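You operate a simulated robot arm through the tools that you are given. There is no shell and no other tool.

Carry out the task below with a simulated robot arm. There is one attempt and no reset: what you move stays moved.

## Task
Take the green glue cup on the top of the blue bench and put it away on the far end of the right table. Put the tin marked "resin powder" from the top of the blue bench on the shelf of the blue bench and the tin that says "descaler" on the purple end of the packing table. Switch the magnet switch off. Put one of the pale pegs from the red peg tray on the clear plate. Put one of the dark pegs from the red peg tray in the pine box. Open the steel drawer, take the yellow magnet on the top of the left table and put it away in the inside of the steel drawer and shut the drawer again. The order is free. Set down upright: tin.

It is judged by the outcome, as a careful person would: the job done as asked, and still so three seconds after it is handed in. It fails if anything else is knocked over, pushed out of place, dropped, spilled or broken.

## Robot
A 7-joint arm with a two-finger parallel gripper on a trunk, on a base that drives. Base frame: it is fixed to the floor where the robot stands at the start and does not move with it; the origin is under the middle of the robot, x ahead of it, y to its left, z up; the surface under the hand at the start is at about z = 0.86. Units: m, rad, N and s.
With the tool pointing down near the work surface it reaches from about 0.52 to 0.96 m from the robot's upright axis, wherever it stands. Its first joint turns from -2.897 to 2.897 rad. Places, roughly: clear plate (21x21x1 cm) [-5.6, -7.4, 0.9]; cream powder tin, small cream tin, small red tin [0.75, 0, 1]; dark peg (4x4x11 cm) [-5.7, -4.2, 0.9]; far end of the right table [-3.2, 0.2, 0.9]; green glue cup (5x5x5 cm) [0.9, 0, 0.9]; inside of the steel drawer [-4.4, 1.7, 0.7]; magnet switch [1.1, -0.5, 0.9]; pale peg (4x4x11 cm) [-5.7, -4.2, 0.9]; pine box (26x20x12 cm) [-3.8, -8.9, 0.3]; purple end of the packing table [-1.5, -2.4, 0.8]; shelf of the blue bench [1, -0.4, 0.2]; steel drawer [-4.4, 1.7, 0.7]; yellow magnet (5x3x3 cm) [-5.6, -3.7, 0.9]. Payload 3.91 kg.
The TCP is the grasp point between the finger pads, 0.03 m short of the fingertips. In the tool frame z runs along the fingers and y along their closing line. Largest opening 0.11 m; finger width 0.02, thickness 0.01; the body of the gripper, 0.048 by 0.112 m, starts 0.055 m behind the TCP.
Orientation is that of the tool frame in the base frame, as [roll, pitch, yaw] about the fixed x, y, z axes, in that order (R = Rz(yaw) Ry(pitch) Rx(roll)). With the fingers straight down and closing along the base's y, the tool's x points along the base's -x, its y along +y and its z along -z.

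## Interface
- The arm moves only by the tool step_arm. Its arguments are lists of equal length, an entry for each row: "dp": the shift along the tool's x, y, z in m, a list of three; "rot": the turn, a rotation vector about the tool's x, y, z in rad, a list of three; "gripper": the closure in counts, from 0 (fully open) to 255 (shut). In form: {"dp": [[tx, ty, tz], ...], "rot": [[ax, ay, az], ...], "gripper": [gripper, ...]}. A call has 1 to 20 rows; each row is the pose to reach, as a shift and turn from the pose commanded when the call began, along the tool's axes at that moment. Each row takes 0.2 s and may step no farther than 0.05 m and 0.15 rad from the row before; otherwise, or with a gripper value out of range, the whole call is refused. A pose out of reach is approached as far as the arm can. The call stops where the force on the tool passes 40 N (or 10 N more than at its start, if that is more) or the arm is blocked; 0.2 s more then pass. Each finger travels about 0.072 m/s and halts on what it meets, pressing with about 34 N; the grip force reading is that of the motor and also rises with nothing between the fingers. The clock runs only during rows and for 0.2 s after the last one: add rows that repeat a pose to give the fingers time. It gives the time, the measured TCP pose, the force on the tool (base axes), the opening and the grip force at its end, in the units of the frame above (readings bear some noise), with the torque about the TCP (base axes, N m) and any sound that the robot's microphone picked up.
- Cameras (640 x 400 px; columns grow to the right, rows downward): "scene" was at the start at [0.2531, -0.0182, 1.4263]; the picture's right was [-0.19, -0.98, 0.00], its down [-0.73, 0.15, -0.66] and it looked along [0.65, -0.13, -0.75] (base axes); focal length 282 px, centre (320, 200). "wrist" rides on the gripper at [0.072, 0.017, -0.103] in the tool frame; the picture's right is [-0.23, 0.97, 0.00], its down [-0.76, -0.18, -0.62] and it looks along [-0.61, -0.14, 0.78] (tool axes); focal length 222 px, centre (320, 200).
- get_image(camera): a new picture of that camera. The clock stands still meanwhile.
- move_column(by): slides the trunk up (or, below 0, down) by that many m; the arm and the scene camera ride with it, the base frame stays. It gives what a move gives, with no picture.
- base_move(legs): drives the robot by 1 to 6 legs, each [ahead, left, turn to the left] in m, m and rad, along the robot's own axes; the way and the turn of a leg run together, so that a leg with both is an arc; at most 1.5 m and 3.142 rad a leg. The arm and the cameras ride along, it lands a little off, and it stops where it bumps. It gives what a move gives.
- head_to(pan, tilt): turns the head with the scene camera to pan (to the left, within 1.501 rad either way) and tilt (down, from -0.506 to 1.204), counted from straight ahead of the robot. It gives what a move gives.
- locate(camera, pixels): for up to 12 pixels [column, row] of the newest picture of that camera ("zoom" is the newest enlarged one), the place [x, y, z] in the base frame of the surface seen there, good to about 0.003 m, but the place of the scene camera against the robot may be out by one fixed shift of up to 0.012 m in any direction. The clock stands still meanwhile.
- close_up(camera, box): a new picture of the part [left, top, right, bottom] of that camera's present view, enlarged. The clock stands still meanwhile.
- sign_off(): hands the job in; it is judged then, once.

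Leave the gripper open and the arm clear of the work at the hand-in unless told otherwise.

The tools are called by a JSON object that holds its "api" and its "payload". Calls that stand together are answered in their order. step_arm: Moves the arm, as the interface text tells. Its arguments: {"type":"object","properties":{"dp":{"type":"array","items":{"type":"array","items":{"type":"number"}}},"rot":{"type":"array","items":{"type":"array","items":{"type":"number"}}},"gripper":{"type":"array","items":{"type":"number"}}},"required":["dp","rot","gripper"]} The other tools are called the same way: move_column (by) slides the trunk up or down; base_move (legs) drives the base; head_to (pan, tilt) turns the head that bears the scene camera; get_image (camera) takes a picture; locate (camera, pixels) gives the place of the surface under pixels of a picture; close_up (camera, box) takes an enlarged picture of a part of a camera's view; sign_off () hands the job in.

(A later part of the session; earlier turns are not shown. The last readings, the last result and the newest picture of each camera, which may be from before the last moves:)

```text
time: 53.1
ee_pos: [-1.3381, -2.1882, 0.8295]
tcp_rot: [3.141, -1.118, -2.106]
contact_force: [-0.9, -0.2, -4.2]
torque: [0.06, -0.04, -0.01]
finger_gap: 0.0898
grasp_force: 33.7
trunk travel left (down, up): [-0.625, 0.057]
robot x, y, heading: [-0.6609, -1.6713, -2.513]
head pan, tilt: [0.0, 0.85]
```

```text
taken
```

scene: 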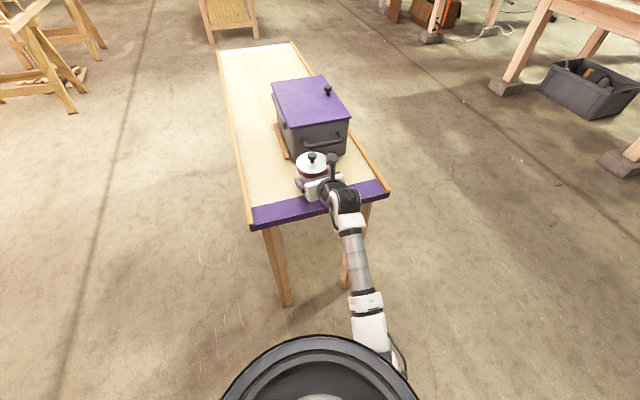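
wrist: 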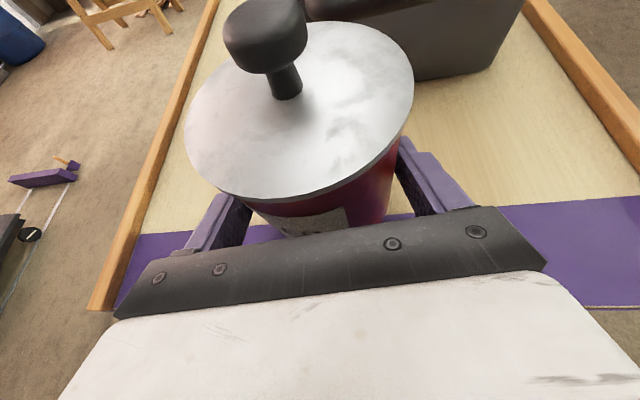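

The tin hovers over the band's inner edge. I read the table height with the wrist camera.

{"api": "locate", "payload": {"camera": "wrist", "pixels": [[500, 150], [580, 220], [600, 305], [190, 180], [450, 80], [420, 120], [330, 210]]}}

```text
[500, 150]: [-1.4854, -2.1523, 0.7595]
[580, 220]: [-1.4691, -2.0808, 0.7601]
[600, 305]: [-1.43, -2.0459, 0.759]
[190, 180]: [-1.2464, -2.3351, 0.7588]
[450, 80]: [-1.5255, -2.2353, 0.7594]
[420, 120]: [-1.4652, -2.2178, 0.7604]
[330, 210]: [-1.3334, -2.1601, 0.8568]
```

Table is at 0.7595, so the tin's bottom is about 2.7 cm above it. I lower gently.

{"api": "step_arm", "payload": {"dp": [[-0.009, 0, 0.0043], [-0.018, 0, 0.0087], [-0.0225, 0, 0.0109], [-0.0236, 0, 0.0114], [-0.0243, 0, 0.0117], [-0.0243, 0, 0.0117]], "rot": [[0, 0, 0], [0, 0, 0], [0, 0, 0], [0, 0, 0], [0, 0, 0], [0, 0, 0]], "gripper": [255, 255, 255, 255, 255, 255]}}

```text
time: 54.5
ee_pos: [-1.3386, -2.1873, 0.8027]
tcp_rot: [3.141, -1.121, -2.105]
contact_force: [-1.6, -1.7, 7.2]
torque: [-0.14, -0.35, -0.07]
finger_gap: 0.0902
grasp_force: 34.2
trunk travel left (down, up): [-0.625, 0.057]
robot x, y, heading: [-0.6653, -1.6714, -2.509]
head pan, tilt: [0.0, 0.85]
```

Contact felt (+7 N). I open the fingers.

{"api": "step_arm", "payload": {"dp": [[0, 0, 0], [0, 0, 0], [0, 0, 0], [0, 0, 0]], "rot": [[0, 0, 0], [0, 0, 0], [0, 0, 0], [0, 0, 0]], "gripper": [120, 0, 0, 0]}}

{"api": "get_image", "payload": {"camera": "wrist"}}

```text
time: 55.5
ee_pos: [-1.3382, -2.1886, 0.8012]
tcp_rot: [-3.141, -1.119, -2.105]
contact_force: [-0.6, -0.3, -0.4]
torque: [-0.04, -0.01, 0.0]
finger_gap: 0.11
grasp_force: 0.1
trunk travel left (down, up): [-0.625, 0.057]
robot x, y, heading: [-0.6578, -1.6708, -2.507]
head pan, tilt: [0.0, 0.85]
```

```text
taken
```

wrist: 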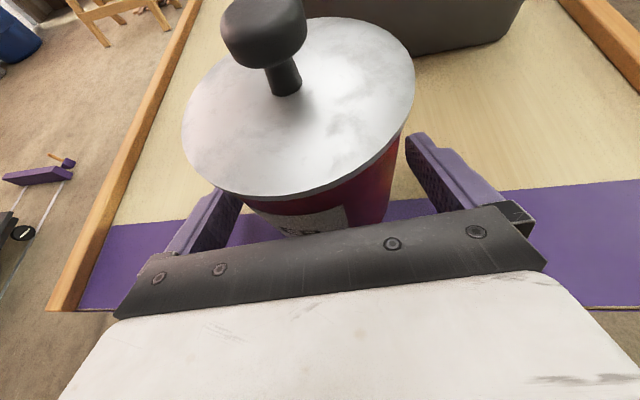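

Released and standing. I back straight out 13 cm horizontally, then raise.

{"api": "step_arm", "payload": {"dp": [[-0.0087, 0, -0.018], [-0.0174, 0, -0.036], [-0.0261, 0, -0.054], [-0.0348, 0, -0.072], [-0.0435, 0, -0.09], [-0.0565, 0, -0.117], [-0.0163, 0, -0.1365], [0.0239, 0, -0.156], [0.0641, 0, -0.1755], [0.1043, 0, -0.195], [0.1445, 0, -0.2145], [0.1847, 0, -0.234], [0.2137, 0, -0.247]], "rot": [[0, 0, 0], [0, 0, 0], [0, 0, 0], [0, 0, 0], [0, 0, 0], [0, 0, 0], [0, 0, 0], [0, 0, 0], [0, 0, 0], [0, 0, 0], [0, 0, 0], [0, 0, 0], [0, 0, 0]], "gripper": [0, 0, 0, 0, 0, 0, 0, 0, 0, 0, 0, 0, 0]}}

{"api": "get_image", "payload": {"camera": "scene"}}

{"api": "get_image", "payload": {"camera": "wrist"}}

```text
time: 58.3
ee_pos: [-1.2721, -2.0772, 1.1011]
tcp_rot: [-3.138, -1.117, -2.107]
contact_force: [-0.5, 0.1, 0.4]
torque: [0.01, -0.02, -0.04]
finger_gap: 0.1102
grasp_force: 0.1
trunk travel left (down, up): [-0.625, 0.057]
robot x, y, heading: [-0.6632, -1.6705, -2.508]
head pan, tilt: [0.0, 0.85]
```

```text
taken
```

scene: 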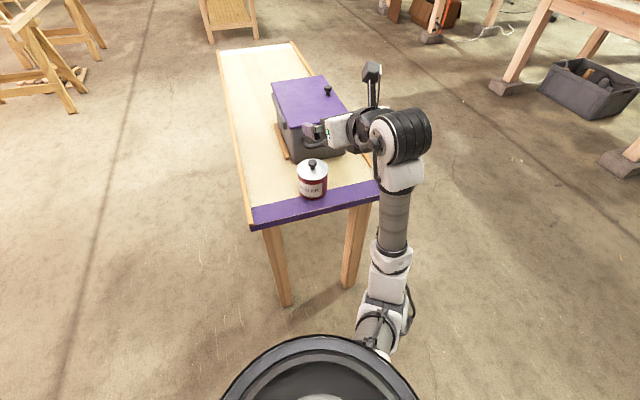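

```text
taken
```

wrist: 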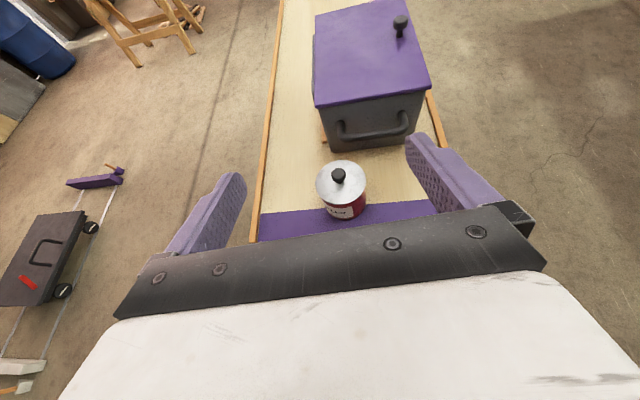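

The descaler tin stands on the purple end. Now I drive back to the bench for the resin tin: turn left 2.5 rad, then left about 1.7 m.

{"api": "base_move", "payload": {"legs": [[0, 0, 1.25], [0, 0, 1.255], [0, 1.0, 0], [0, 0.7, 0]]}}

{"api": "head_to", "payload": {"pan": 0.0, "tilt": 0.75}}

{"api": "get_image", "payload": {"camera": "scene"}}

```text
time: 78.1
ee_pos: [0.1382, -0.0505, 1.1024]
tcp_rot: [3.141, -1.118, 0.353]
contact_force: [-0.2, 0.4, -0.1]
torque: [-0.01, 0.01, 0.03]
finger_gap: 0.1103
grasp_force: 0.1
trunk travel left (down, up): [-0.625, 0.057]
robot x, y, heading: [-0.5885, 0.0185, -0.049]
head pan, tilt: [0.0, 0.85]
```

```text
time: 78.8
ee_pos: [0.1375, -0.0509, 1.1011]
tcp_rot: [-3.141, -1.122, 0.351]
contact_force: [-0.2, -0.8, 0.5]
torque: [0.03, 0.02, -0.01]
finger_gap: 0.1102
grasp_force: 0.1
trunk travel left (down, up): [-0.625, 0.057]
robot x, y, heading: [-0.5876, 0.0195, -0.051]
head pan, tilt: [0.0, 0.75]
```

```text
taken
```

scene: 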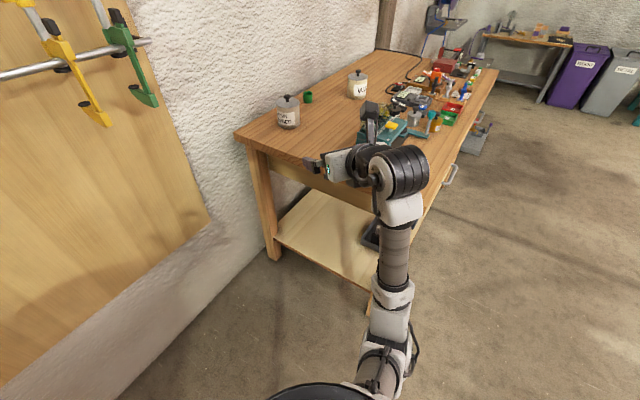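

I check the bench's near end: the apron below the top and the shelf opening, plus the wall rail.

{"api": "close_up", "payload": {"camera": "scene", "box": [220, 80, 420, 320]}}

{"api": "locate", "payload": {"camera": "scene", "pixels": [[290, 165], [300, 175], [310, 190], [330, 195], [280, 180], [265, 220], [300, 225], [280, 240], [372, 285], [90, 110], [145, 45], [385, 70]]}}

```text
1.67 times, centred on (320, 200) of scene
```

zoom: 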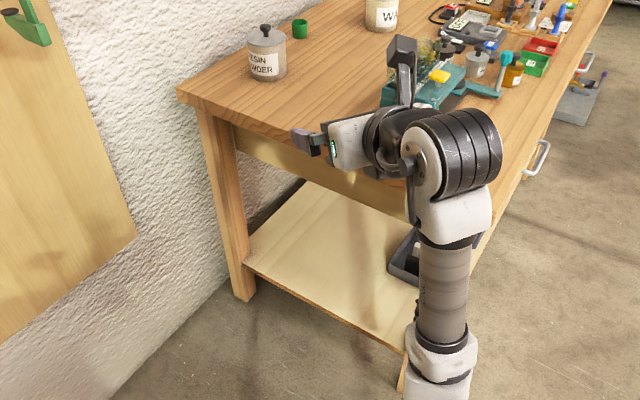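

```text
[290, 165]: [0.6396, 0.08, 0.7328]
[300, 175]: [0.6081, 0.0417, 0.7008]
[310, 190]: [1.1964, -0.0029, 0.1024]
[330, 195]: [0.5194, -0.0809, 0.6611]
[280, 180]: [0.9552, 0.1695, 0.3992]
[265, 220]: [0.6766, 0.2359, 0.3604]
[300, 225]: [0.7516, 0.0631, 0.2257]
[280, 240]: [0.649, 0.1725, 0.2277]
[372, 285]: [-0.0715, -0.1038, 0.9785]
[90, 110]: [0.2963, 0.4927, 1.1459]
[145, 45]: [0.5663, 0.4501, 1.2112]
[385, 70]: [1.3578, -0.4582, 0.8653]
```

The opening between shelf (0.228) and the drawer case/apron (~0.66) is ample. Now I drive 0.455 m ahead and 0.10 m left to line up behind the resin tin.

{"api": "base_move", "payload": {"legs": [[0.455, 0.1, 0]]}}

{"api": "get_image", "payload": {"camera": "wrist"}}

```text
time: 81.5
ee_pos: [0.5964, 0.0178, 1.1009]
tcp_rot: [-3.141, -1.118, 0.342]
contact_force: [0.1, 0.4, 0.1]
torque: [0.0, 0.02, 0.02]
finger_gap: 0.1098
grasp_force: 0.0
trunk travel left (down, up): [-0.625, 0.057]
robot x, y, heading: [-0.1303, 0.0982, -0.058]
head pan, tilt: [0.0, 0.75]
```

```text
taken
```

wrist: 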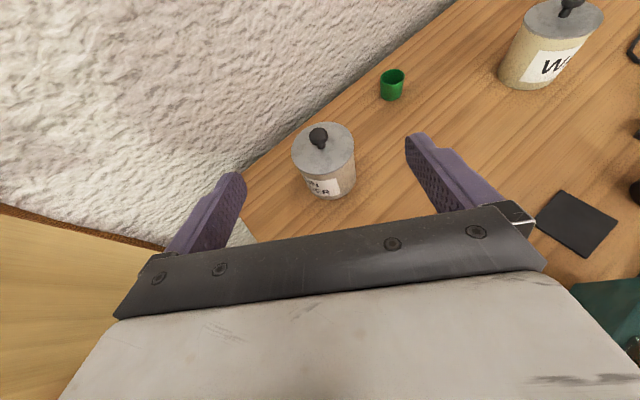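

The resin tin is ahead at (325,160). I locate its rim and body with the wrist camera.

{"api": "locate", "payload": {"camera": "wrist", "pixels": [[295, 158], [352, 150], [325, 174], [330, 128], [318, 135], [305, 185], [330, 195], [352, 172], [260, 200], [392, 80], [380, 85], [403, 84]]}}

```text
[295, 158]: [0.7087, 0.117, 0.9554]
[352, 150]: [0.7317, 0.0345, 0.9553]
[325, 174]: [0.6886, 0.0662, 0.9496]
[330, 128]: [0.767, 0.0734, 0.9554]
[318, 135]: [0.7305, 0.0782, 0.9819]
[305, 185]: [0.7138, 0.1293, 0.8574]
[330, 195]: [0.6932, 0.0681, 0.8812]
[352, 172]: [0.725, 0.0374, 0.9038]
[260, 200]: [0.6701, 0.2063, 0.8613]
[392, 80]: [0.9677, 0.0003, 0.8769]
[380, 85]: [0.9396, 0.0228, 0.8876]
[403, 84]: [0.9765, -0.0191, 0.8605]
```

The resin tin's axis is at about (0.732, 0.077). I shift 1.1 cm sideways and lower to z ≈ 0.903 behind it.

{"api": "step_arm", "payload": {"dp": [[-0.03, -0.0055, 0.0144], [-0.06, -0.011, 0.0289], [-0.09, -0.011, 0.0433], [-0.12, -0.011, 0.0577], [-0.15, -0.011, 0.0722], [-0.178, -0.011, 0.0866], [-0.178, -0.011, 0.0866]], "rot": [[0, 0, 0], [0, 0, 0], [0, 0, 0], [0, 0, 0], [0, 0, 0], [0, 0, 0], [0, 0, 0]], "gripper": [0, 0, 0, 0, 0, 0, 0]}}

{"api": "get_image", "payload": {"camera": "wrist"}}

```text
time: 83.2
ee_pos: [0.5921, 0.0297, 0.9035]
tcp_rot: [3.141, -1.122, 0.341]
contact_force: [-0.6, -0.3, 0.5]
torque: [0.0, -0.04, 0.0]
finger_gap: 0.1099
grasp_force: 0.0
trunk travel left (down, up): [-0.625, 0.057]
robot x, y, heading: [-0.1327, 0.0971, -0.058]
head pan, tilt: [0.0, 0.75]
```

```text
taken
```

wrist: 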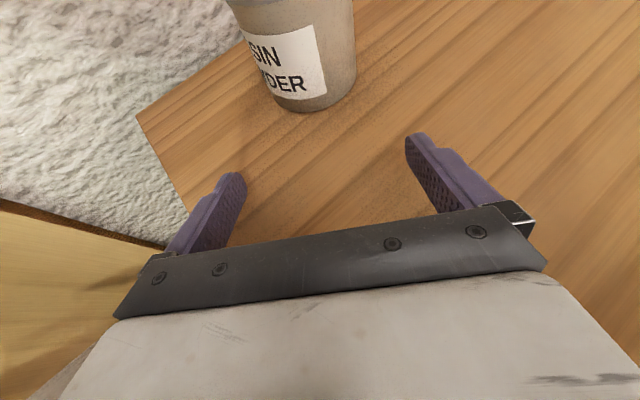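

Alignment looks like the earlier grasp. A quick check of the body points, then I move in.

{"api": "locate", "payload": {"camera": "wrist", "pixels": [[305, 105], [345, 90], [280, 100], [350, 60], [320, 60], [300, 60], [265, 60], [330, 100]]}}

```text
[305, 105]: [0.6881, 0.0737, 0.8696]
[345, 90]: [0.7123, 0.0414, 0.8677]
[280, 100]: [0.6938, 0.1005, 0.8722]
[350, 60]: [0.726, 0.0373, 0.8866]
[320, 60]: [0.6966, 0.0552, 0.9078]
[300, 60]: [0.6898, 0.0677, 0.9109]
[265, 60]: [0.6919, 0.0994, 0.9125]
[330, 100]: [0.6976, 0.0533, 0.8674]
```

Axis (0.730, 0.0795): lateral error under 1 mm. I move in 13.4 cm and then close.

{"api": "step_arm", "payload": {"dp": [[0.0097, 0, 0.0201], [0.0194, 0, 0.0402], [0.0292, 0, 0.0603], [0.0389, 0, 0.0805], [0.0486, 0, 0.1006], [0.0583, 0, 0.1207], [0.0583, 0, 0.1207], [0.0583, 0, 0.1207], [0.0583, 0, 0.1207], [0.0583, 0, 0.1207]], "rot": [[0, 0, 0], [0, 0, 0], [0, 0, 0], [0, 0, 0], [0, 0, 0], [0, 0, 0], [0, 0, 0], [0, 0, 0], [0, 0, 0], [0, 0, 0]], "gripper": [0, 0, 0, 0, 0, 0, 0, 255, 255, 255]}}

{"api": "get_image", "payload": {"camera": "wrist"}}

```text
time: 85.3
ee_pos: [0.7188, 0.0724, 0.9039]
tcp_rot: [-3.142, -1.119, 0.343]
contact_force: [1.4, 1.4, 2.1]
torque: [0.15, -0.04, -0.04]
finger_gap: 0.0897
grasp_force: 33.5
trunk travel left (down, up): [-0.625, 0.057]
robot x, y, heading: [-0.1307, 0.0988, -0.06]
head pan, tilt: [0.0, 0.75]
```

```text
taken
```

wrist: 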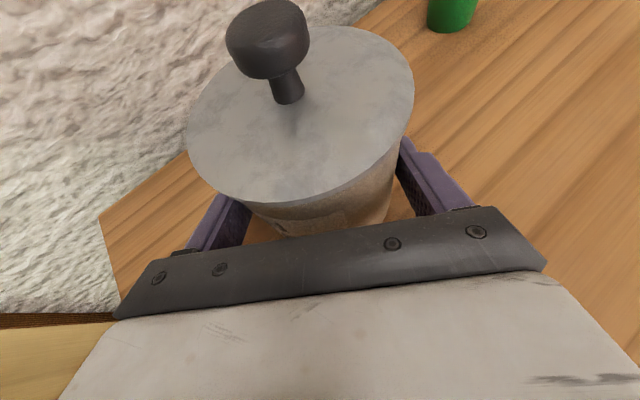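

Gripped (9.0 cm, 34 N). I lift 18 cm and then reverse the base about 0.5 m clear of the bench.

{"api": "step_arm", "payload": {"dp": [[0.0225, 0, -0.0109], [0.045, 0, -0.0217], [0.0675, 0, -0.0326], [0.09, 0, -0.0435], [0.1126, 0, -0.0543], [0.1351, 0, -0.0652], [0.162, 0, -0.0783], [0.162, 0, -0.0783]], "rot": [[0, 0, 0], [0, 0, 0], [0, 0, 0], [0, 0, 0], [0, 0, 0], [0, 0, 0], [0, 0, 0], [0, 0, 0]], "gripper": [255, 255, 255, 255, 255, 255, 255, 255]}}

{"api": "base_move", "payload": {"legs": [[-0.6, 0, 0], [0, 0, -0.29]]}}

{"api": "get_image", "payload": {"camera": "scene"}}

```text
time: 87.2
ee_pos: [0.7197, 0.0752, 1.0833]
tcp_rot: [-3.141, -1.118, 0.343]
contact_force: [0.4, -0.5, -4.2]
torque: [0.0, 0.04, 0.01]
finger_gap: 0.09
grasp_force: 34.0
trunk travel left (down, up): [-0.625, 0.057]
robot x, y, heading: [-0.1313, 0.0951, -0.06]
head pan, tilt: [0.0, 0.75]
```

```text
time: 91.5
ee_pos: [0.0867, -0.1376, 1.0837]
tcp_rot: [-3.14, -1.12, 0.047]
contact_force: [0.1, 0.3, -4.1]
torque: [0.01, 0.09, 0.0]
finger_gap: 0.0903
grasp_force: 34.0
trunk travel left (down, up): [-0.625, 0.057]
robot x, y, heading: [-0.7255, 0.1302, -0.357]
head pan, tilt: [0.0, 0.75]
```

```text
taken
```

scene: 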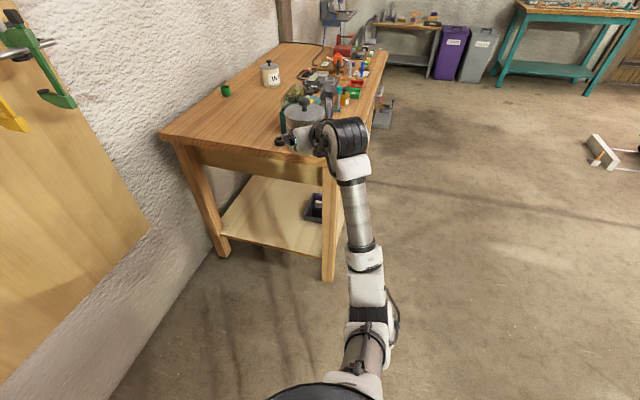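

I'm clear of the bench with the tin held. Now I lower the trunk by 0.54 m.

{"api": "move_column", "payload": {"by": -0.54}}

{"api": "get_image", "payload": {"camera": "scene"}}

```text
refused: -0.54 is not a number from -0.4 to 0.4
```

```text
taken
```

scene: 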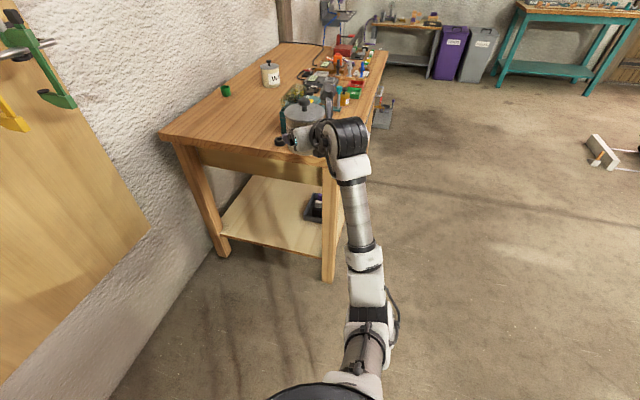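

The trunk moves at most 0.4 m a call; I do it in two.

{"api": "move_column", "payload": {"by": -0.3}}

{"api": "move_column", "payload": {"by": -0.24}}

{"api": "head_to", "payload": {"pan": 0.1, "tilt": 0.35}}

{"api": "get_image", "payload": {"camera": "scene"}}

```text
time: 94.5
ee_pos: [0.086, -0.1385, 0.783]
tcp_rot: [-3.14, -1.119, 0.046]
contact_force: [-0.2, 0.2, -4.4]
torque: [0.01, 0.1, -0.03]
finger_gap: 0.0901
grasp_force: 33.5
trunk travel left (down, up): [-0.325, 0.357]
robot x, y, heading: [-0.725, 0.1311, -0.36]
head pan, tilt: [0.0, 0.75]
```

```text
time: 96.7
ee_pos: [0.0804, -0.1301, 0.7038]
tcp_rot: [2.722, -1.224, 0.439]
contact_force: [-0.2, 0.5, -3.5]
torque: [-0.01, 0.11, -0.01]
finger_gap: 0.09
grasp_force: 34.2
trunk travel left (down, up): [-0.131, 0.551]
robot x, y, heading: [-0.7211, 0.1267, -0.352]
head pan, tilt: [0.0, 0.75]
stopped: the arm was blocked; the commanded pose is now the measured one
```

```text
time: 97.5
ee_pos: [0.0804, -0.13, 0.7027]
tcp_rot: [2.719, -1.222, 0.44]
contact_force: [0.0, -0.2, -3.7]
torque: [0.01, 0.08, -0.01]
finger_gap: 0.0902
grasp_force: 33.8
trunk travel left (down, up): [-0.131, 0.551]
robot x, y, heading: [-0.7233, 0.1278, -0.352]
head pan, tilt: [0.099, 0.351]
```

```text
taken
```

scene: 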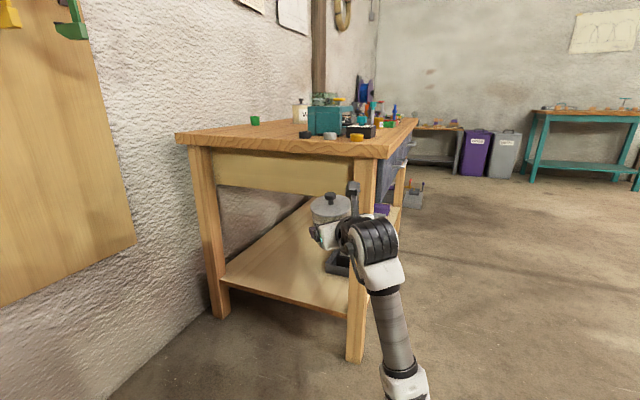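

The trunk stopped early: the arm's elbow met something (probably the robot's own base), and the tool rolled by about 0.4 rad. The tin is still gripped. I raise the trunk back up by 0.19 m and look at the elbow.

{"api": "move_column", "payload": {"by": 0.194}}

{"api": "head_to", "payload": {"pan": -0.3, "tilt": 1.1}}

{"api": "get_image", "payload": {"camera": "scene"}}

{"api": "get_image", "payload": {"camera": "wrist"}}

```text
time: 99.6
ee_pos: [0.0851, -0.1324, 0.8735]
tcp_rot: [2.789, -1.211, 0.376]
contact_force: [0.2, 0.4, -3.4]
torque: [0.01, 0.1, 0.02]
finger_gap: 0.0899
grasp_force: 34.2
trunk travel left (down, up): [-0.325, 0.357]
robot x, y, heading: [-0.7218, 0.132, -0.355]
head pan, tilt: [0.099, 0.351]
```

```text
time: 100.7
ee_pos: [0.0836, -0.1329, 0.8726]
tcp_rot: [2.789, -1.211, 0.376]
contact_force: [-0.2, -0.3, -4.2]
torque: [-0.04, 0.06, -0.01]
finger_gap: 0.0898
grasp_force: 34.3
trunk travel left (down, up): [-0.325, 0.357]
robot x, y, heading: [-0.7249, 0.1328, -0.351]
head pan, tilt: [-0.3, 1.1]
```

```text
taken
```

scene: 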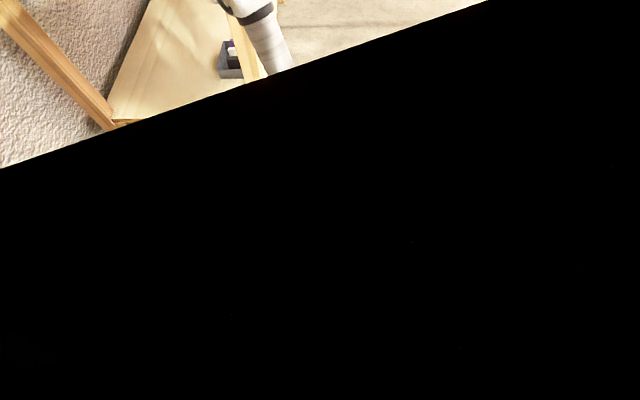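

```text
taken
```

wrist: 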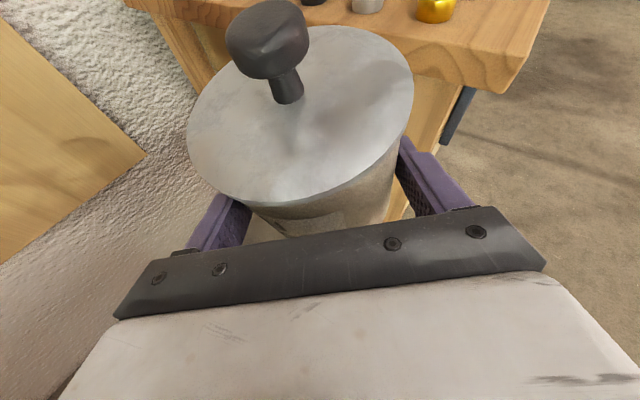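

The deviation is only about 0.165 rad in all. I turn the tool back to its level attitude.

{"api": "step_arm", "payload": {"dp": [[0, 0, 0], [0, 0, 0], [0, 0, 0], [0, 0, 0]], "rot": [[0.0165, -0.037, 0.0372], [0.0329, -0.0741, 0.0744], [0.0494, -0.1111, 0.1116], [0.0494, -0.1111, 0.1116]], "gripper": [255, 255, 255, 255]}}

{"api": "head_to", "payload": {"pan": 0.0, "tilt": 0.75}}

{"api": "get_image", "payload": {"camera": "scene"}}

{"api": "get_image", "payload": {"camera": "wrist"}}

```text
time: 101.7
ee_pos: [0.0848, -0.1336, 0.8725]
tcp_rot: [-3.14, -1.12, 0.044]
contact_force: [0.4, -0.1, -5.2]
torque: [-0.02, 0.06, -0.01]
finger_gap: 0.0903
grasp_force: 33.9
trunk travel left (down, up): [-0.325, 0.357]
robot x, y, heading: [-0.7197, 0.133, -0.353]
head pan, tilt: [-0.3, 1.1]
```

```text
time: 102.6
ee_pos: [0.0841, -0.1321, 0.8746]
tcp_rot: [-3.14, -1.119, 0.048]
contact_force: [0.8, 0.7, -4.8]
torque: [-0.01, 0.07, -0.04]
finger_gap: 0.09
grasp_force: 34.2
trunk travel left (down, up): [-0.325, 0.357]
robot x, y, heading: [-0.7215, 0.1317, -0.358]
head pan, tilt: [0.0, 0.75]
```

```text
taken
```

scene: 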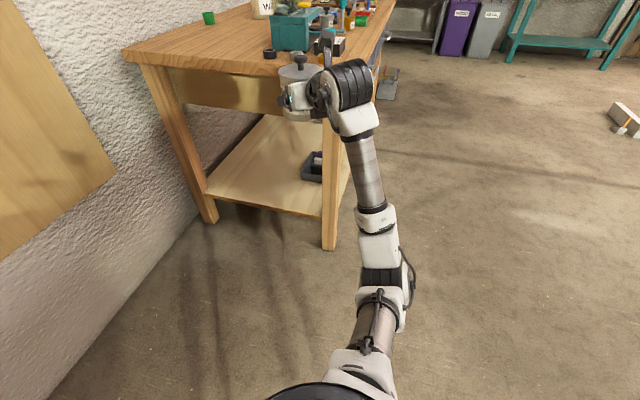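

```text
taken
```

wrist: 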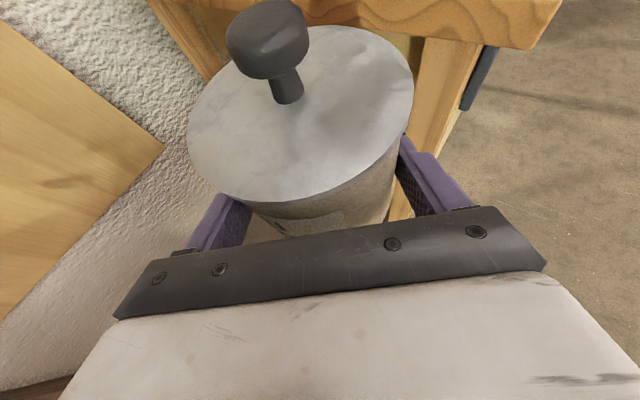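

Orientation is restored and the tin is upright. I locate the arm's elbow points to see how low it hangs.

{"api": "locate", "payload": {"camera": "scene", "pixels": [[385, 345], [378, 310], [385, 280], [380, 245], [375, 215], [368, 180], [355, 120], [345, 85], [345, 390], [300, 75]]}}

```text
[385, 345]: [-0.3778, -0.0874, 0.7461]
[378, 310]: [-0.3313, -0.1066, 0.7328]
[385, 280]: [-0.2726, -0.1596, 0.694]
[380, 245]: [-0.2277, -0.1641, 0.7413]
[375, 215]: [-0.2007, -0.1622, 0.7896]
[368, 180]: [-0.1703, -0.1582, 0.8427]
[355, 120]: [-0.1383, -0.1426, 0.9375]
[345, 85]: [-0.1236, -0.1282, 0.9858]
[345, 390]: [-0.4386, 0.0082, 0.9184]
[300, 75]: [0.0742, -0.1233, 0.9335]
```

The elbow hangs below the shoulder (centre z ≈ 0.62 now). I want to see what it ran into, so I look down to the robot's right side and ahead with the head.

{"api": "head_to", "payload": {"pan": -0.75, "tilt": 0.95}}

{"api": "get_image", "payload": {"camera": "scene"}}

{"api": "head_to", "payload": {"pan": 0.75, "tilt": 0.95}}

{"api": "get_image", "payload": {"camera": "scene"}}

```text
time: 103.7
ee_pos: [0.0853, -0.1328, 0.8738]
tcp_rot: [-3.142, -1.121, 0.048]
contact_force: [0.0, 0.8, -4.8]
torque: [-0.04, 0.11, -0.01]
finger_gap: 0.0899
grasp_force: 34.0
trunk travel left (down, up): [-0.325, 0.357]
robot x, y, heading: [-0.7202, 0.133, -0.353]
head pan, tilt: [-0.75, 0.949]
```

```text
taken
```

scene: 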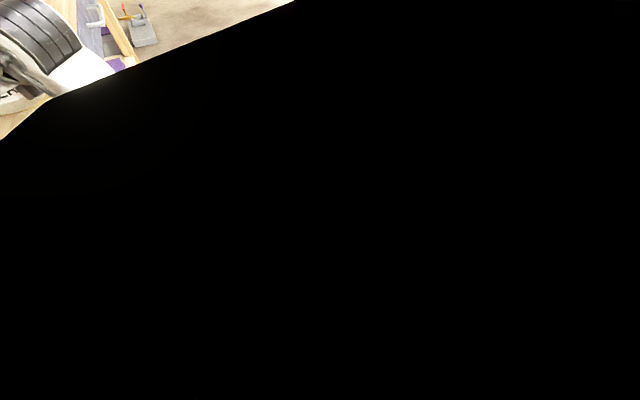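

```text
time: 105.3
ee_pos: [0.0851, -0.1319, 0.874]
tcp_rot: [-3.14, -1.121, 0.048]
contact_force: [0.2, -0.4, -3.8]
torque: [0.01, 0.05, 0.01]
finger_gap: 0.09
grasp_force: 34.3
trunk travel left (down, up): [-0.325, 0.357]
robot x, y, heading: [-0.7212, 0.1307, -0.351]
head pan, tilt: [0.75, 0.949]
```

```text
taken
```

scene: 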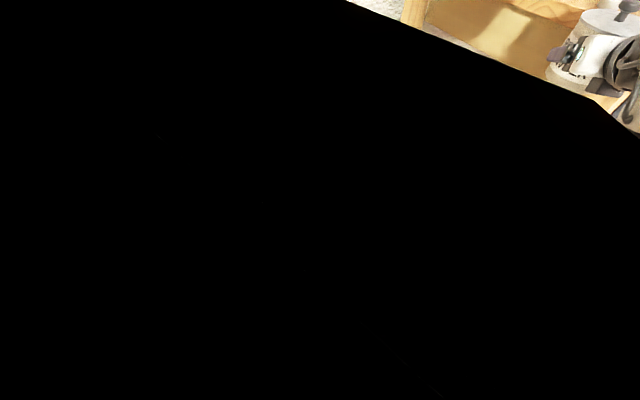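

The head camera dips into the trunk, so that's no help. An extended arm keeps the elbow higher, so I'll keep the trunk at −0.30, back the base 0.15 m away from the bench, extend the tool outward and lower it with the arm in free space.

{"api": "head_to", "payload": {"pan": 0.0, "tilt": 0.6}}

{"api": "base_move", "payload": {"legs": [[-0.15, 0, 0]]}}

{"api": "step_arm", "payload": {"dp": [[-0.018, 0.0044, 0.0202], [-0.036, 0.0088, 0.0404], [-0.0539, 0.0131, 0.0607], [-0.0719, 0.0175, 0.0809], [-0.0899, 0.0219, 0.1011], [-0.1079, 0.0263, 0.1213], [-0.1258, 0.0306, 0.1416], [-0.1438, 0.035, 0.1618], [-0.1438, 0.035, 0.1618]], "rot": [[0, 0, 0], [0, 0, 0], [0, 0, 0], [0, 0, 0], [0, 0, 0], [0, 0, 0], [0, 0, 0], [0, 0, 0], [0, 0, 0]], "gripper": [255, 255, 255, 255, 255, 255, 255, 255, 255]}}

{"api": "get_image", "payload": {"camera": "scene"}}

```text
time: 106.4
ee_pos: [0.0839, -0.1328, 0.8742]
tcp_rot: [-3.141, -1.12, 0.047]
contact_force: [0.6, 0.6, -4.8]
torque: [-0.03, 0.09, 0.0]
finger_gap: 0.0901
grasp_force: 34.6
trunk travel left (down, up): [-0.325, 0.357]
robot x, y, heading: [-0.7212, 0.1313, -0.356]
head pan, tilt: [0.0, 0.6]
```

```text
time: 107.8
ee_pos: [-0.0586, -0.0776, 0.8738]
tcp_rot: [-3.14, -1.12, 0.049]
contact_force: [0.2, 0.4, -5.0]
torque: [-0.02, 0.11, -0.03]
finger_gap: 0.09
grasp_force: 34.1
trunk travel left (down, up): [-0.325, 0.357]
robot x, y, heading: [-0.8652, 0.1816, -0.351]
head pan, tilt: [0.0, 0.6]
```

```text
time: 109.8
ee_pos: [0.026, -0.1095, 0.6742]
tcp_rot: [-3.14, -1.122, 0.044]
contact_force: [0.5, 1.1, -4.4]
torque: [0.0, 0.07, 0.02]
finger_gap: 0.0897
grasp_force: 34.1
trunk travel left (down, up): [-0.325, 0.357]
robot x, y, heading: [-0.867, 0.1818, -0.355]
head pan, tilt: [0.0, 0.6]
```

```text
taken
```

scene: 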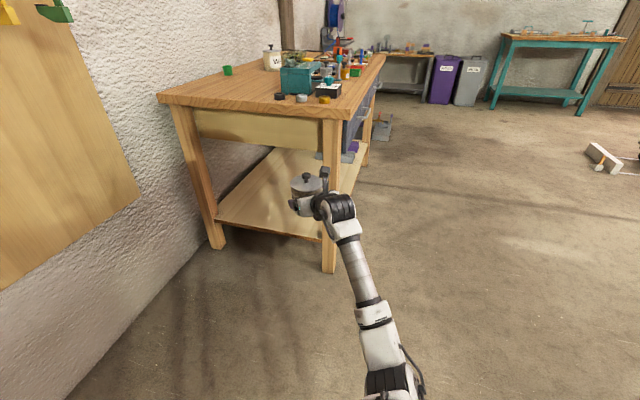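

Working well. I continue straight down 18 cm and check.

{"api": "step_arm", "payload": {"dp": [[-0.027, 0, 0.0131], [-0.054, 0, 0.0261], [-0.081, 0, 0.0392], [-0.108, 0, 0.0523], [-0.135, 0, 0.0654], [-0.162, 0, 0.0784], [-0.162, 0, 0.0784]], "rot": [[0, 0, 0], [0, 0, 0], [0, 0, 0], [0, 0, 0], [0, 0, 0], [0, 0, 0], [0, 0, 0]], "gripper": [255, 255, 255, 255, 255, 255, 255]}}

{"api": "get_image", "payload": {"camera": "scene"}}

```text
time: 111.4
ee_pos: [0.0261, -0.109, 0.494]
tcp_rot: [3.14, -1.122, 0.048]
contact_force: [0.2, 0.0, -3.9]
torque: [0.03, 0.1, 0.01]
finger_gap: 0.09
grasp_force: 34.1
trunk travel left (down, up): [-0.325, 0.357]
robot x, y, heading: [-0.8647, 0.1862, -0.358]
head pan, tilt: [0.0, 0.6]
```

```text
taken
```

scene: 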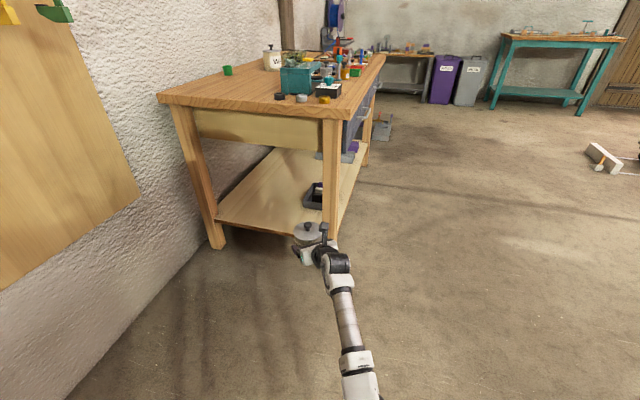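

No blockage. I lower another 16 cm to z ≈ 0.334.

{"api": "step_arm", "payload": {"dp": [[-0.024, 0, 0.0116], [-0.048, 0, 0.0232], [-0.072, 0, 0.0349], [-0.096, 0, 0.0465], [-0.12, 0, 0.0581], [-0.144, 0, 0.0697], [-0.144, 0, 0.0697]], "rot": [[0, 0, 0], [0, 0, 0], [0, 0, 0], [0, 0, 0], [0, 0, 0], [0, 0, 0], [0, 0, 0]], "gripper": [255, 255, 255, 255, 255, 255, 255]}}

{"api": "head_to", "payload": {"pan": 0.15, "tilt": 0.6}}

{"api": "get_image", "payload": {"camera": "scene"}}

{"api": "get_image", "payload": {"camera": "wrist"}}

```text
time: 113.0
ee_pos: [0.026, -0.1104, 0.3334]
tcp_rot: [-3.141, -1.12, 0.049]
contact_force: [0.3, -0.4, -4.3]
torque: [0.01, 0.06, 0.02]
finger_gap: 0.09
grasp_force: 33.9
trunk travel left (down, up): [-0.325, 0.357]
robot x, y, heading: [-0.8631, 0.1844, -0.351]
head pan, tilt: [0.0, 0.6]
```

```text
time: 113.7
ee_pos: [0.0265, -0.1101, 0.334]
tcp_rot: [3.142, -1.121, 0.048]
contact_force: [0.2, 0.6, -5.0]
torque: [0.02, 0.09, -0.01]
finger_gap: 0.0898
grasp_force: 34.6
trunk travel left (down, up): [-0.325, 0.357]
robot x, y, heading: [-0.8697, 0.1873, -0.353]
head pan, tilt: [0.15, 0.6]
```

```text
taken
```

scene: 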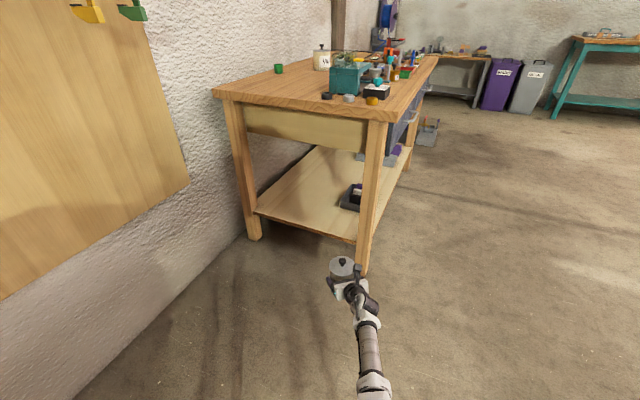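

```text
taken
```

wrist: 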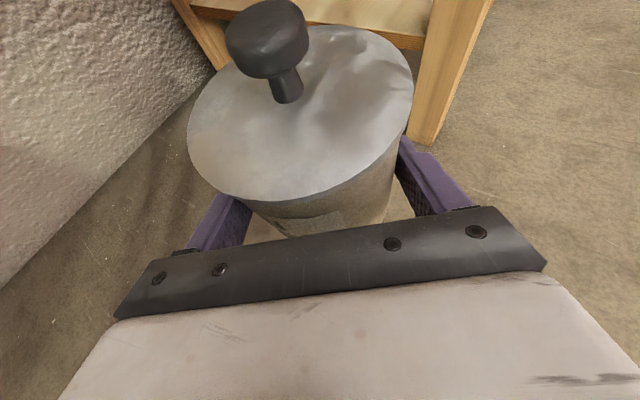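

At z = 0.334 unhindered. I locate the shelf's front edge, legs, the box on it and the apron's lower edge for the drive-in.

{"api": "locate", "payload": {"camera": "scene", "pixels": [[258, 208], [350, 235], [305, 195], [305, 215], [362, 220], [245, 190], [345, 203], [300, 142], [340, 150], [320, 170], [370, 180], [280, 195]]}}

{"api": "close_up", "payload": {"camera": "scene", "box": [210, 80, 430, 300]}}

```text
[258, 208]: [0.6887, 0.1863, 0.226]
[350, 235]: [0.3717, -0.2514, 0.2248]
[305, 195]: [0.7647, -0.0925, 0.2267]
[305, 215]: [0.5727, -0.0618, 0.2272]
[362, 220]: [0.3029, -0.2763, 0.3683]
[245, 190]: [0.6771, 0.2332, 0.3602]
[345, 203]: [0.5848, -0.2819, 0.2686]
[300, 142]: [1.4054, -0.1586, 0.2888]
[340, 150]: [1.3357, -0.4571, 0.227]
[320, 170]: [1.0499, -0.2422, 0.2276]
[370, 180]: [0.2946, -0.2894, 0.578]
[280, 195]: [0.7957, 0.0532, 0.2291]
```

```text
1.82 times, centred on (320, 190) of scene
```

zoom: 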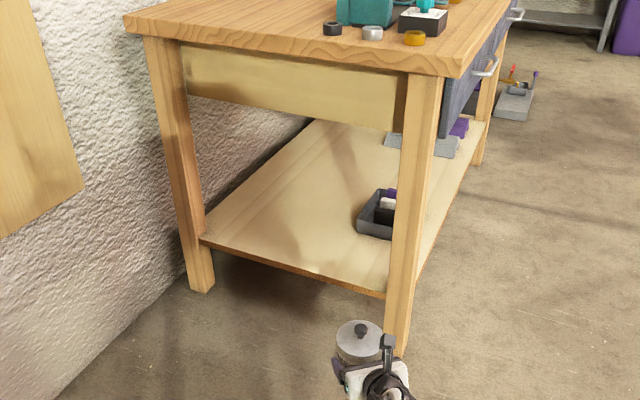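

All clear: target spot (0.664, −0.06) on the shelf, about 0.2 m from the gray box. I drive most of the way in.

{"api": "base_move", "payload": {"legs": [[0.3, 0.138, 0], [0.17, 0.08, 0]]}}

{"api": "get_image", "payload": {"camera": "scene"}}

{"api": "get_image", "payload": {"camera": "wrist"}}

```text
time: 115.2
ee_pos: [0.2108, -0.0989, 0.3315]
tcp_rot: [-3.139, -1.115, 0.043]
contact_force: [-0.3, -1.0, -3.8]
torque: [0.03, 0.07, -0.03]
finger_gap: 0.0897
grasp_force: 34.0
trunk travel left (down, up): [-0.325, 0.357]
robot x, y, heading: [-0.6805, 0.196, -0.357]
head pan, tilt: [0.15, 0.6]
stopped in leg 1: the robot was blocked; the commanded pose is now the measured one
```

```text
taken
```

scene: 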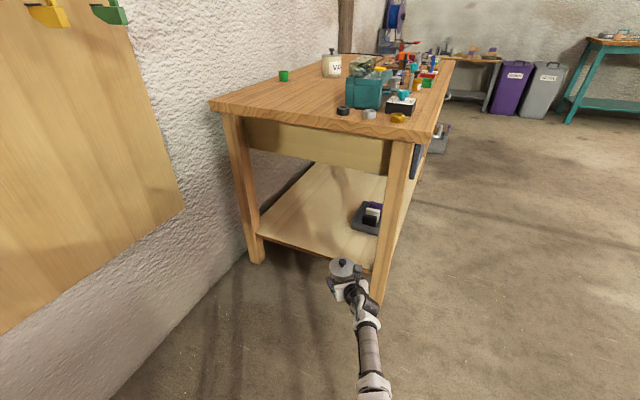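

```text
taken
```

wrist: 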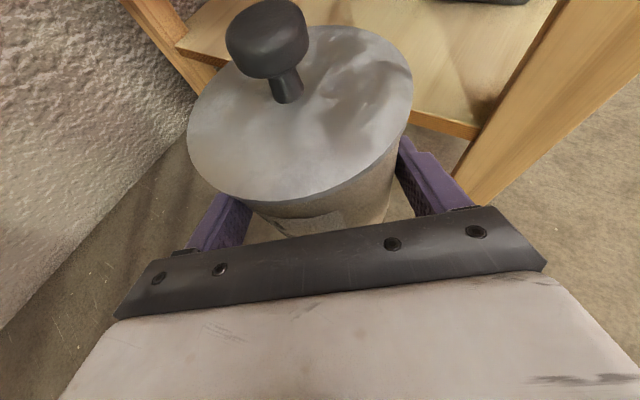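

The base was stopped after 0.19 m though nothing touches the tool. I look around to find the obstacle: first left of the robot.

{"api": "locate", "payload": {"camera": "scene", "pixels": [[10, 320], [100, 260], [180, 200], [60, 360], [150, 300], [340, 330], [367, 350], [375, 390], [200, 390], [420, 330], [300, 380], [240, 260]]}}

{"api": "head_to", "payload": {"pan": 1.3, "tilt": 0.5}}

{"api": "get_image", "payload": {"camera": "scene"}}

{"api": "head_to", "payload": {"pan": -1.3, "tilt": 0.5}}

{"api": "get_image", "payload": {"camera": "scene"}}

```text
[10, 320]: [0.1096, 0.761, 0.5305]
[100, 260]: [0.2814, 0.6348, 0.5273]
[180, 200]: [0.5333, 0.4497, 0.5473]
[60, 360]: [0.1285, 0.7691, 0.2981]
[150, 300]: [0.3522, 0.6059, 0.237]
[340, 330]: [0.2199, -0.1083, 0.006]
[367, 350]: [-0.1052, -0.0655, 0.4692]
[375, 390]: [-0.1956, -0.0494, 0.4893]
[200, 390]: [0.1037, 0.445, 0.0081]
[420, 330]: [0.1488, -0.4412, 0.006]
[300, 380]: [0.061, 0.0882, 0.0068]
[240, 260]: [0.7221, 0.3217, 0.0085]
```

```text
time: 116.6
ee_pos: [0.213, -0.0986, 0.3324]
tcp_rot: [-3.139, -1.118, 0.043]
contact_force: [0.0, 0.1, -5.0]
torque: [0.01, 0.11, 0.03]
finger_gap: 0.0899
grasp_force: 33.7
trunk travel left (down, up): [-0.325, 0.357]
robot x, y, heading: [-0.6783, 0.1988, -0.356]
head pan, tilt: [1.3, 0.499]
```

```text
taken
```

scene: 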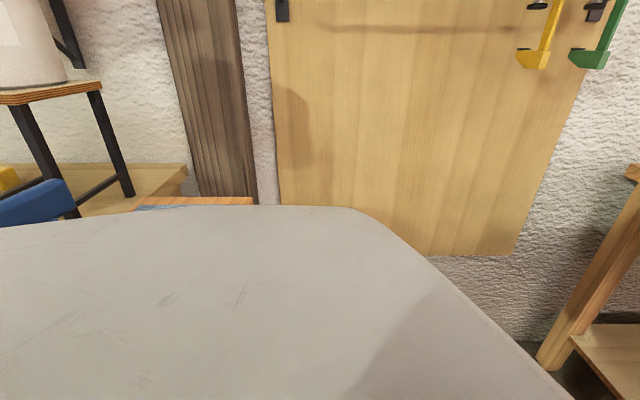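

```text
time: 118.9
ee_pos: [0.212, -0.1, 0.3308]
tcp_rot: [-3.138, -1.118, 0.044]
contact_force: [-0.4, -1.1, -4.1]
torque: [0.01, 0.06, 0.0]
finger_gap: 0.0897
grasp_force: 34.4
trunk travel left (down, up): [-0.325, 0.357]
robot x, y, heading: [-0.6782, 0.1957, -0.357]
head pan, tilt: [-1.3, 0.499]
```

```text
taken
```

scene: 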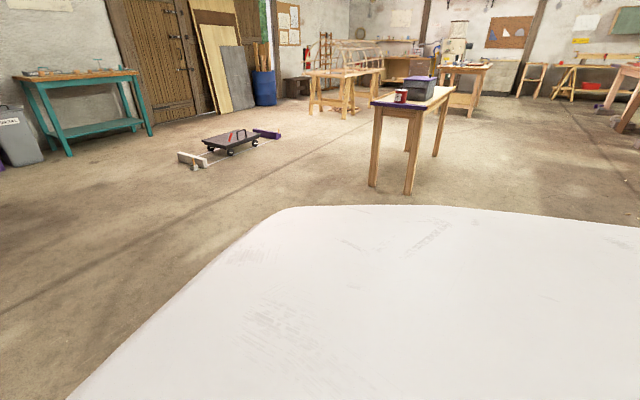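

The robot's wide torso rides with the trunk. On the left-rear I noticed a stool, a blue container and a plank near it. I look left again and locate those.

{"api": "head_to", "payload": {"pan": 1.45, "tilt": 0.3}}

{"api": "get_image", "payload": {"camera": "scene"}}

{"api": "locate", "payload": {"camera": "scene", "pixels": [[250, 262], [60, 260], [120, 230], [200, 240], [300, 300], [200, 300], [400, 270], [100, 150], [160, 280], [40, 270], [300, 270], [500, 380]]}}

```text
time: 121.4
ee_pos: [0.2119, -0.0982, 0.3314]
tcp_rot: [-3.138, -1.117, 0.043]
contact_force: [0.6, -0.1, -4.3]
torque: [0.0, 0.08, -0.03]
finger_gap: 0.0898
grasp_force: 33.9
trunk travel left (down, up): [-0.325, 0.357]
robot x, y, heading: [-0.6758, 0.1949, -0.358]
head pan, tilt: [1.45, 0.3]
```

```text
taken
```

scene: 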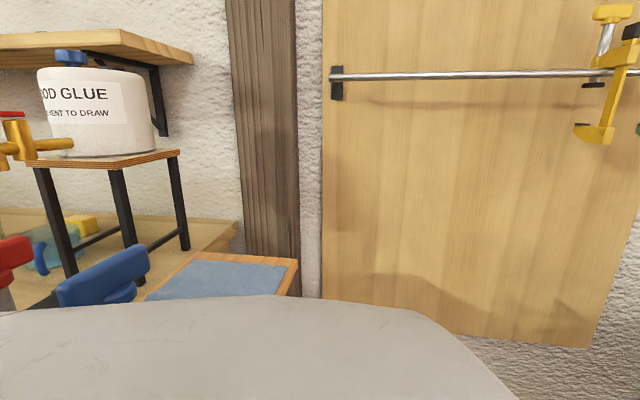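

```text
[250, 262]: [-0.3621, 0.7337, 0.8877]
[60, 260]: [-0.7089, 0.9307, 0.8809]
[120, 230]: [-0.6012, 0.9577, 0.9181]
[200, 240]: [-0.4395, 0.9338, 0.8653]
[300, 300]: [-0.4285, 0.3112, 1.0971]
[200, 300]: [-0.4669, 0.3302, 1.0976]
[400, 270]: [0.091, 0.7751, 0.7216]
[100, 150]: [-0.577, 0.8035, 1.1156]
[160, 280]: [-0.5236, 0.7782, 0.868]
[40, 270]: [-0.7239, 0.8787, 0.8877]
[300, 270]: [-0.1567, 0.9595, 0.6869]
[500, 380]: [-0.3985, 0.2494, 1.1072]
```

There's a glue table on the left with its near edge hidden by my torso; the base must have bumped into it or nearly so. I move right 0.4 m away from it and look again.

{"api": "base_move", "payload": {"legs": [[0, -0.4, 0]]}}

{"api": "head_to", "payload": {"pan": 1.2, "tilt": 0.4}}

{"api": "get_image", "payload": {"camera": "scene"}}

```text
time: 125.0
ee_pos: [0.0772, -0.4637, 0.3314]
tcp_rot: [-3.139, -1.118, 0.049]
contact_force: [0.6, -0.2, -4.2]
torque: [-0.01, 0.08, 0.02]
finger_gap: 0.09
grasp_force: 34.0
trunk travel left (down, up): [-0.325, 0.357]
robot x, y, heading: [-0.816, -0.1704, -0.348]
head pan, tilt: [1.45, 0.3]
```

```text
time: 125.7
ee_pos: [0.0769, -0.4654, 0.3321]
tcp_rot: [-3.137, -1.116, 0.047]
contact_force: [-0.1, -0.3, -4.2]
torque: [0.04, 0.07, 0.0]
finger_gap: 0.0901
grasp_force: 34.3
trunk travel left (down, up): [-0.325, 0.357]
robot x, y, heading: [-0.8135, -0.1726, -0.352]
head pan, tilt: [1.201, 0.4]
```

```text
taken
```

scene: 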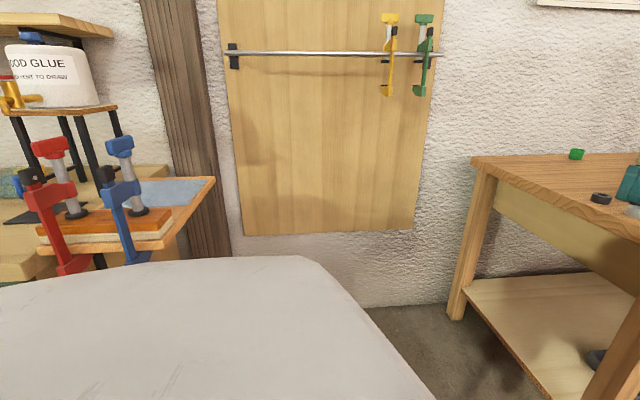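

Now I see the glue bench with red and blue clamps standing out from its front edge. I locate its corner and the clamps, and check nothing there was shifted.

{"api": "close_up", "payload": {"camera": "scene", "box": [0, 20, 260, 290]}}

{"api": "locate", "payload": {"camera": "scene", "pixels": [[213, 180], [178, 245], [137, 258], [120, 140], [130, 190], [60, 195], [45, 150], [72, 265], [160, 240], [110, 250], [200, 200], [300, 262]]}}

```text
1.48 times, centred on (130, 155) of scene
```

zoom: 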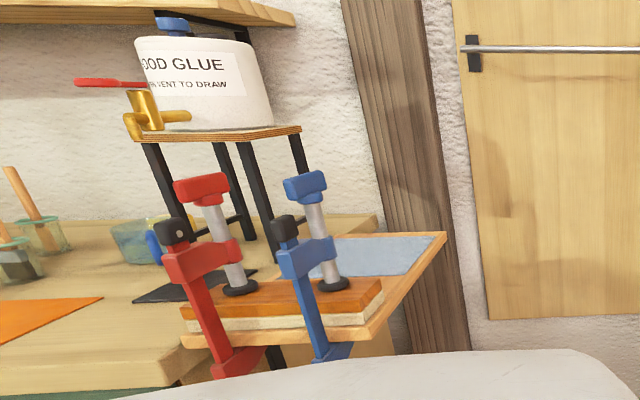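

```text
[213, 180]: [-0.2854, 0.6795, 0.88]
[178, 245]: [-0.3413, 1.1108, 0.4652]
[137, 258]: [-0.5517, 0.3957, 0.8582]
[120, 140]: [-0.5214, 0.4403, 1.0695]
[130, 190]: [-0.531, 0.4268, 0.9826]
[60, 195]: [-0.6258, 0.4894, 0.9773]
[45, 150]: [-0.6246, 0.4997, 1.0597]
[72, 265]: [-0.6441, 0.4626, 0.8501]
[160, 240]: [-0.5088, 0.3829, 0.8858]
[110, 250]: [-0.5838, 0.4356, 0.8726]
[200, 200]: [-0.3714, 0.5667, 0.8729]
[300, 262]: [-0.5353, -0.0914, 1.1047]
```

The clamps stand at about (−0.55,0.40)–(−0.64,0.47) and everything there still stands; I must keep my axis at least 0.33 m from them. I turn 0.10 left and go to about (−0.70, 0.07), keeping clear.

{"api": "base_move", "payload": {"legs": [[0, 0, 0.102], [0.05, 0.263, 0]]}}

{"api": "head_to", "payload": {"pan": 0.1, "tilt": 0.6}}

{"api": "get_image", "payload": {"camera": "scene"}}

```text
time: 128.9
ee_pos: [0.2153, -0.134, 0.3322]
tcp_rot: [-3.138, -1.118, 0.146]
contact_force: [-0.5, -0.2, -5.2]
torque: [0.01, 0.1, 0.01]
finger_gap: 0.0897
grasp_force: 33.7
trunk travel left (down, up): [-0.325, 0.357]
robot x, y, heading: [-0.6977, 0.0739, -0.251]
head pan, tilt: [1.201, 0.4]
```

```text
time: 130.2
ee_pos: [0.2149, -0.1325, 0.3302]
tcp_rot: [-3.139, -1.115, 0.145]
contact_force: [0.1, 0.0, -3.6]
torque: [-0.02, 0.05, 0.02]
finger_gap: 0.0894
grasp_force: 33.6
trunk travel left (down, up): [-0.325, 0.357]
robot x, y, heading: [-0.7006, 0.0679, -0.251]
head pan, tilt: [0.099, 0.6]
```

```text
taken
```

scene: 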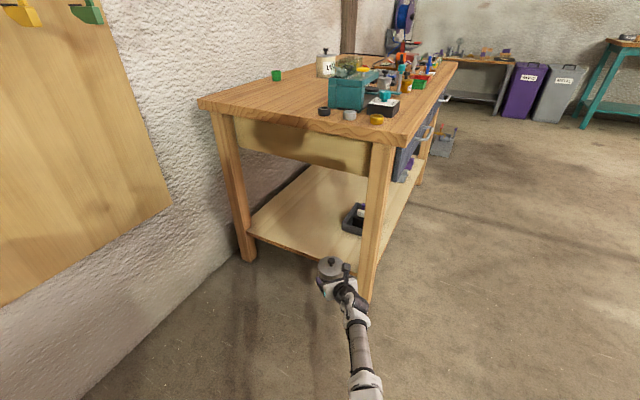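

Clear view. I drive in two legs, first nearly straight along x to keep away from the clamps.

{"api": "base_move", "payload": {"legs": [[0.24, 0.069, 0]]}}

{"api": "get_image", "payload": {"camera": "scene"}}

{"api": "get_image", "payload": {"camera": "wrist"}}

```text
time: 132.1
ee_pos: [0.4653, -0.1216, 0.331]
tcp_rot: [-3.139, -1.116, 0.149]
contact_force: [-0.2, 0.6, -5.0]
torque: [-0.04, 0.08, -0.02]
finger_gap: 0.0899
grasp_force: 33.9
trunk travel left (down, up): [-0.325, 0.357]
robot x, y, heading: [-0.4502, 0.0784, -0.247]
head pan, tilt: [0.099, 0.6]
```

```text
taken
```

scene: 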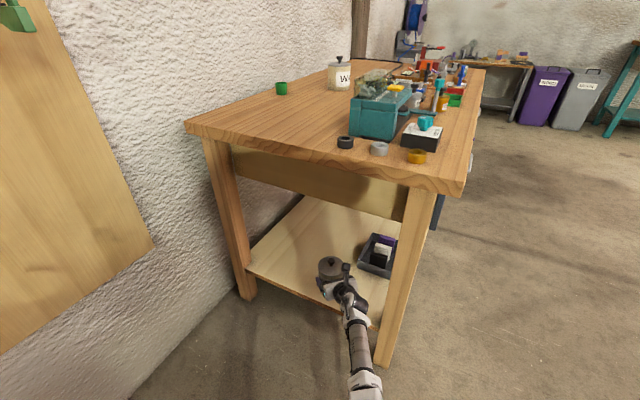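

```text
taken
```

wrist: 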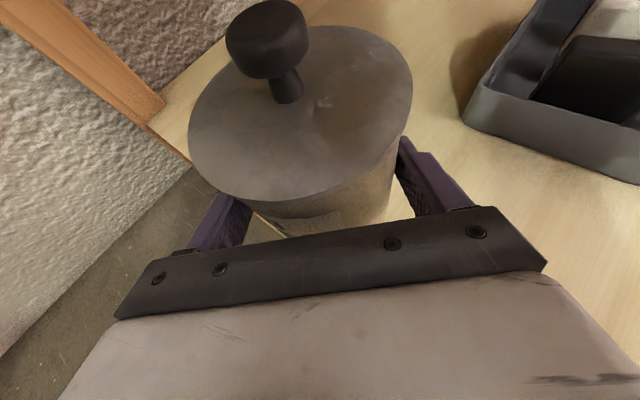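

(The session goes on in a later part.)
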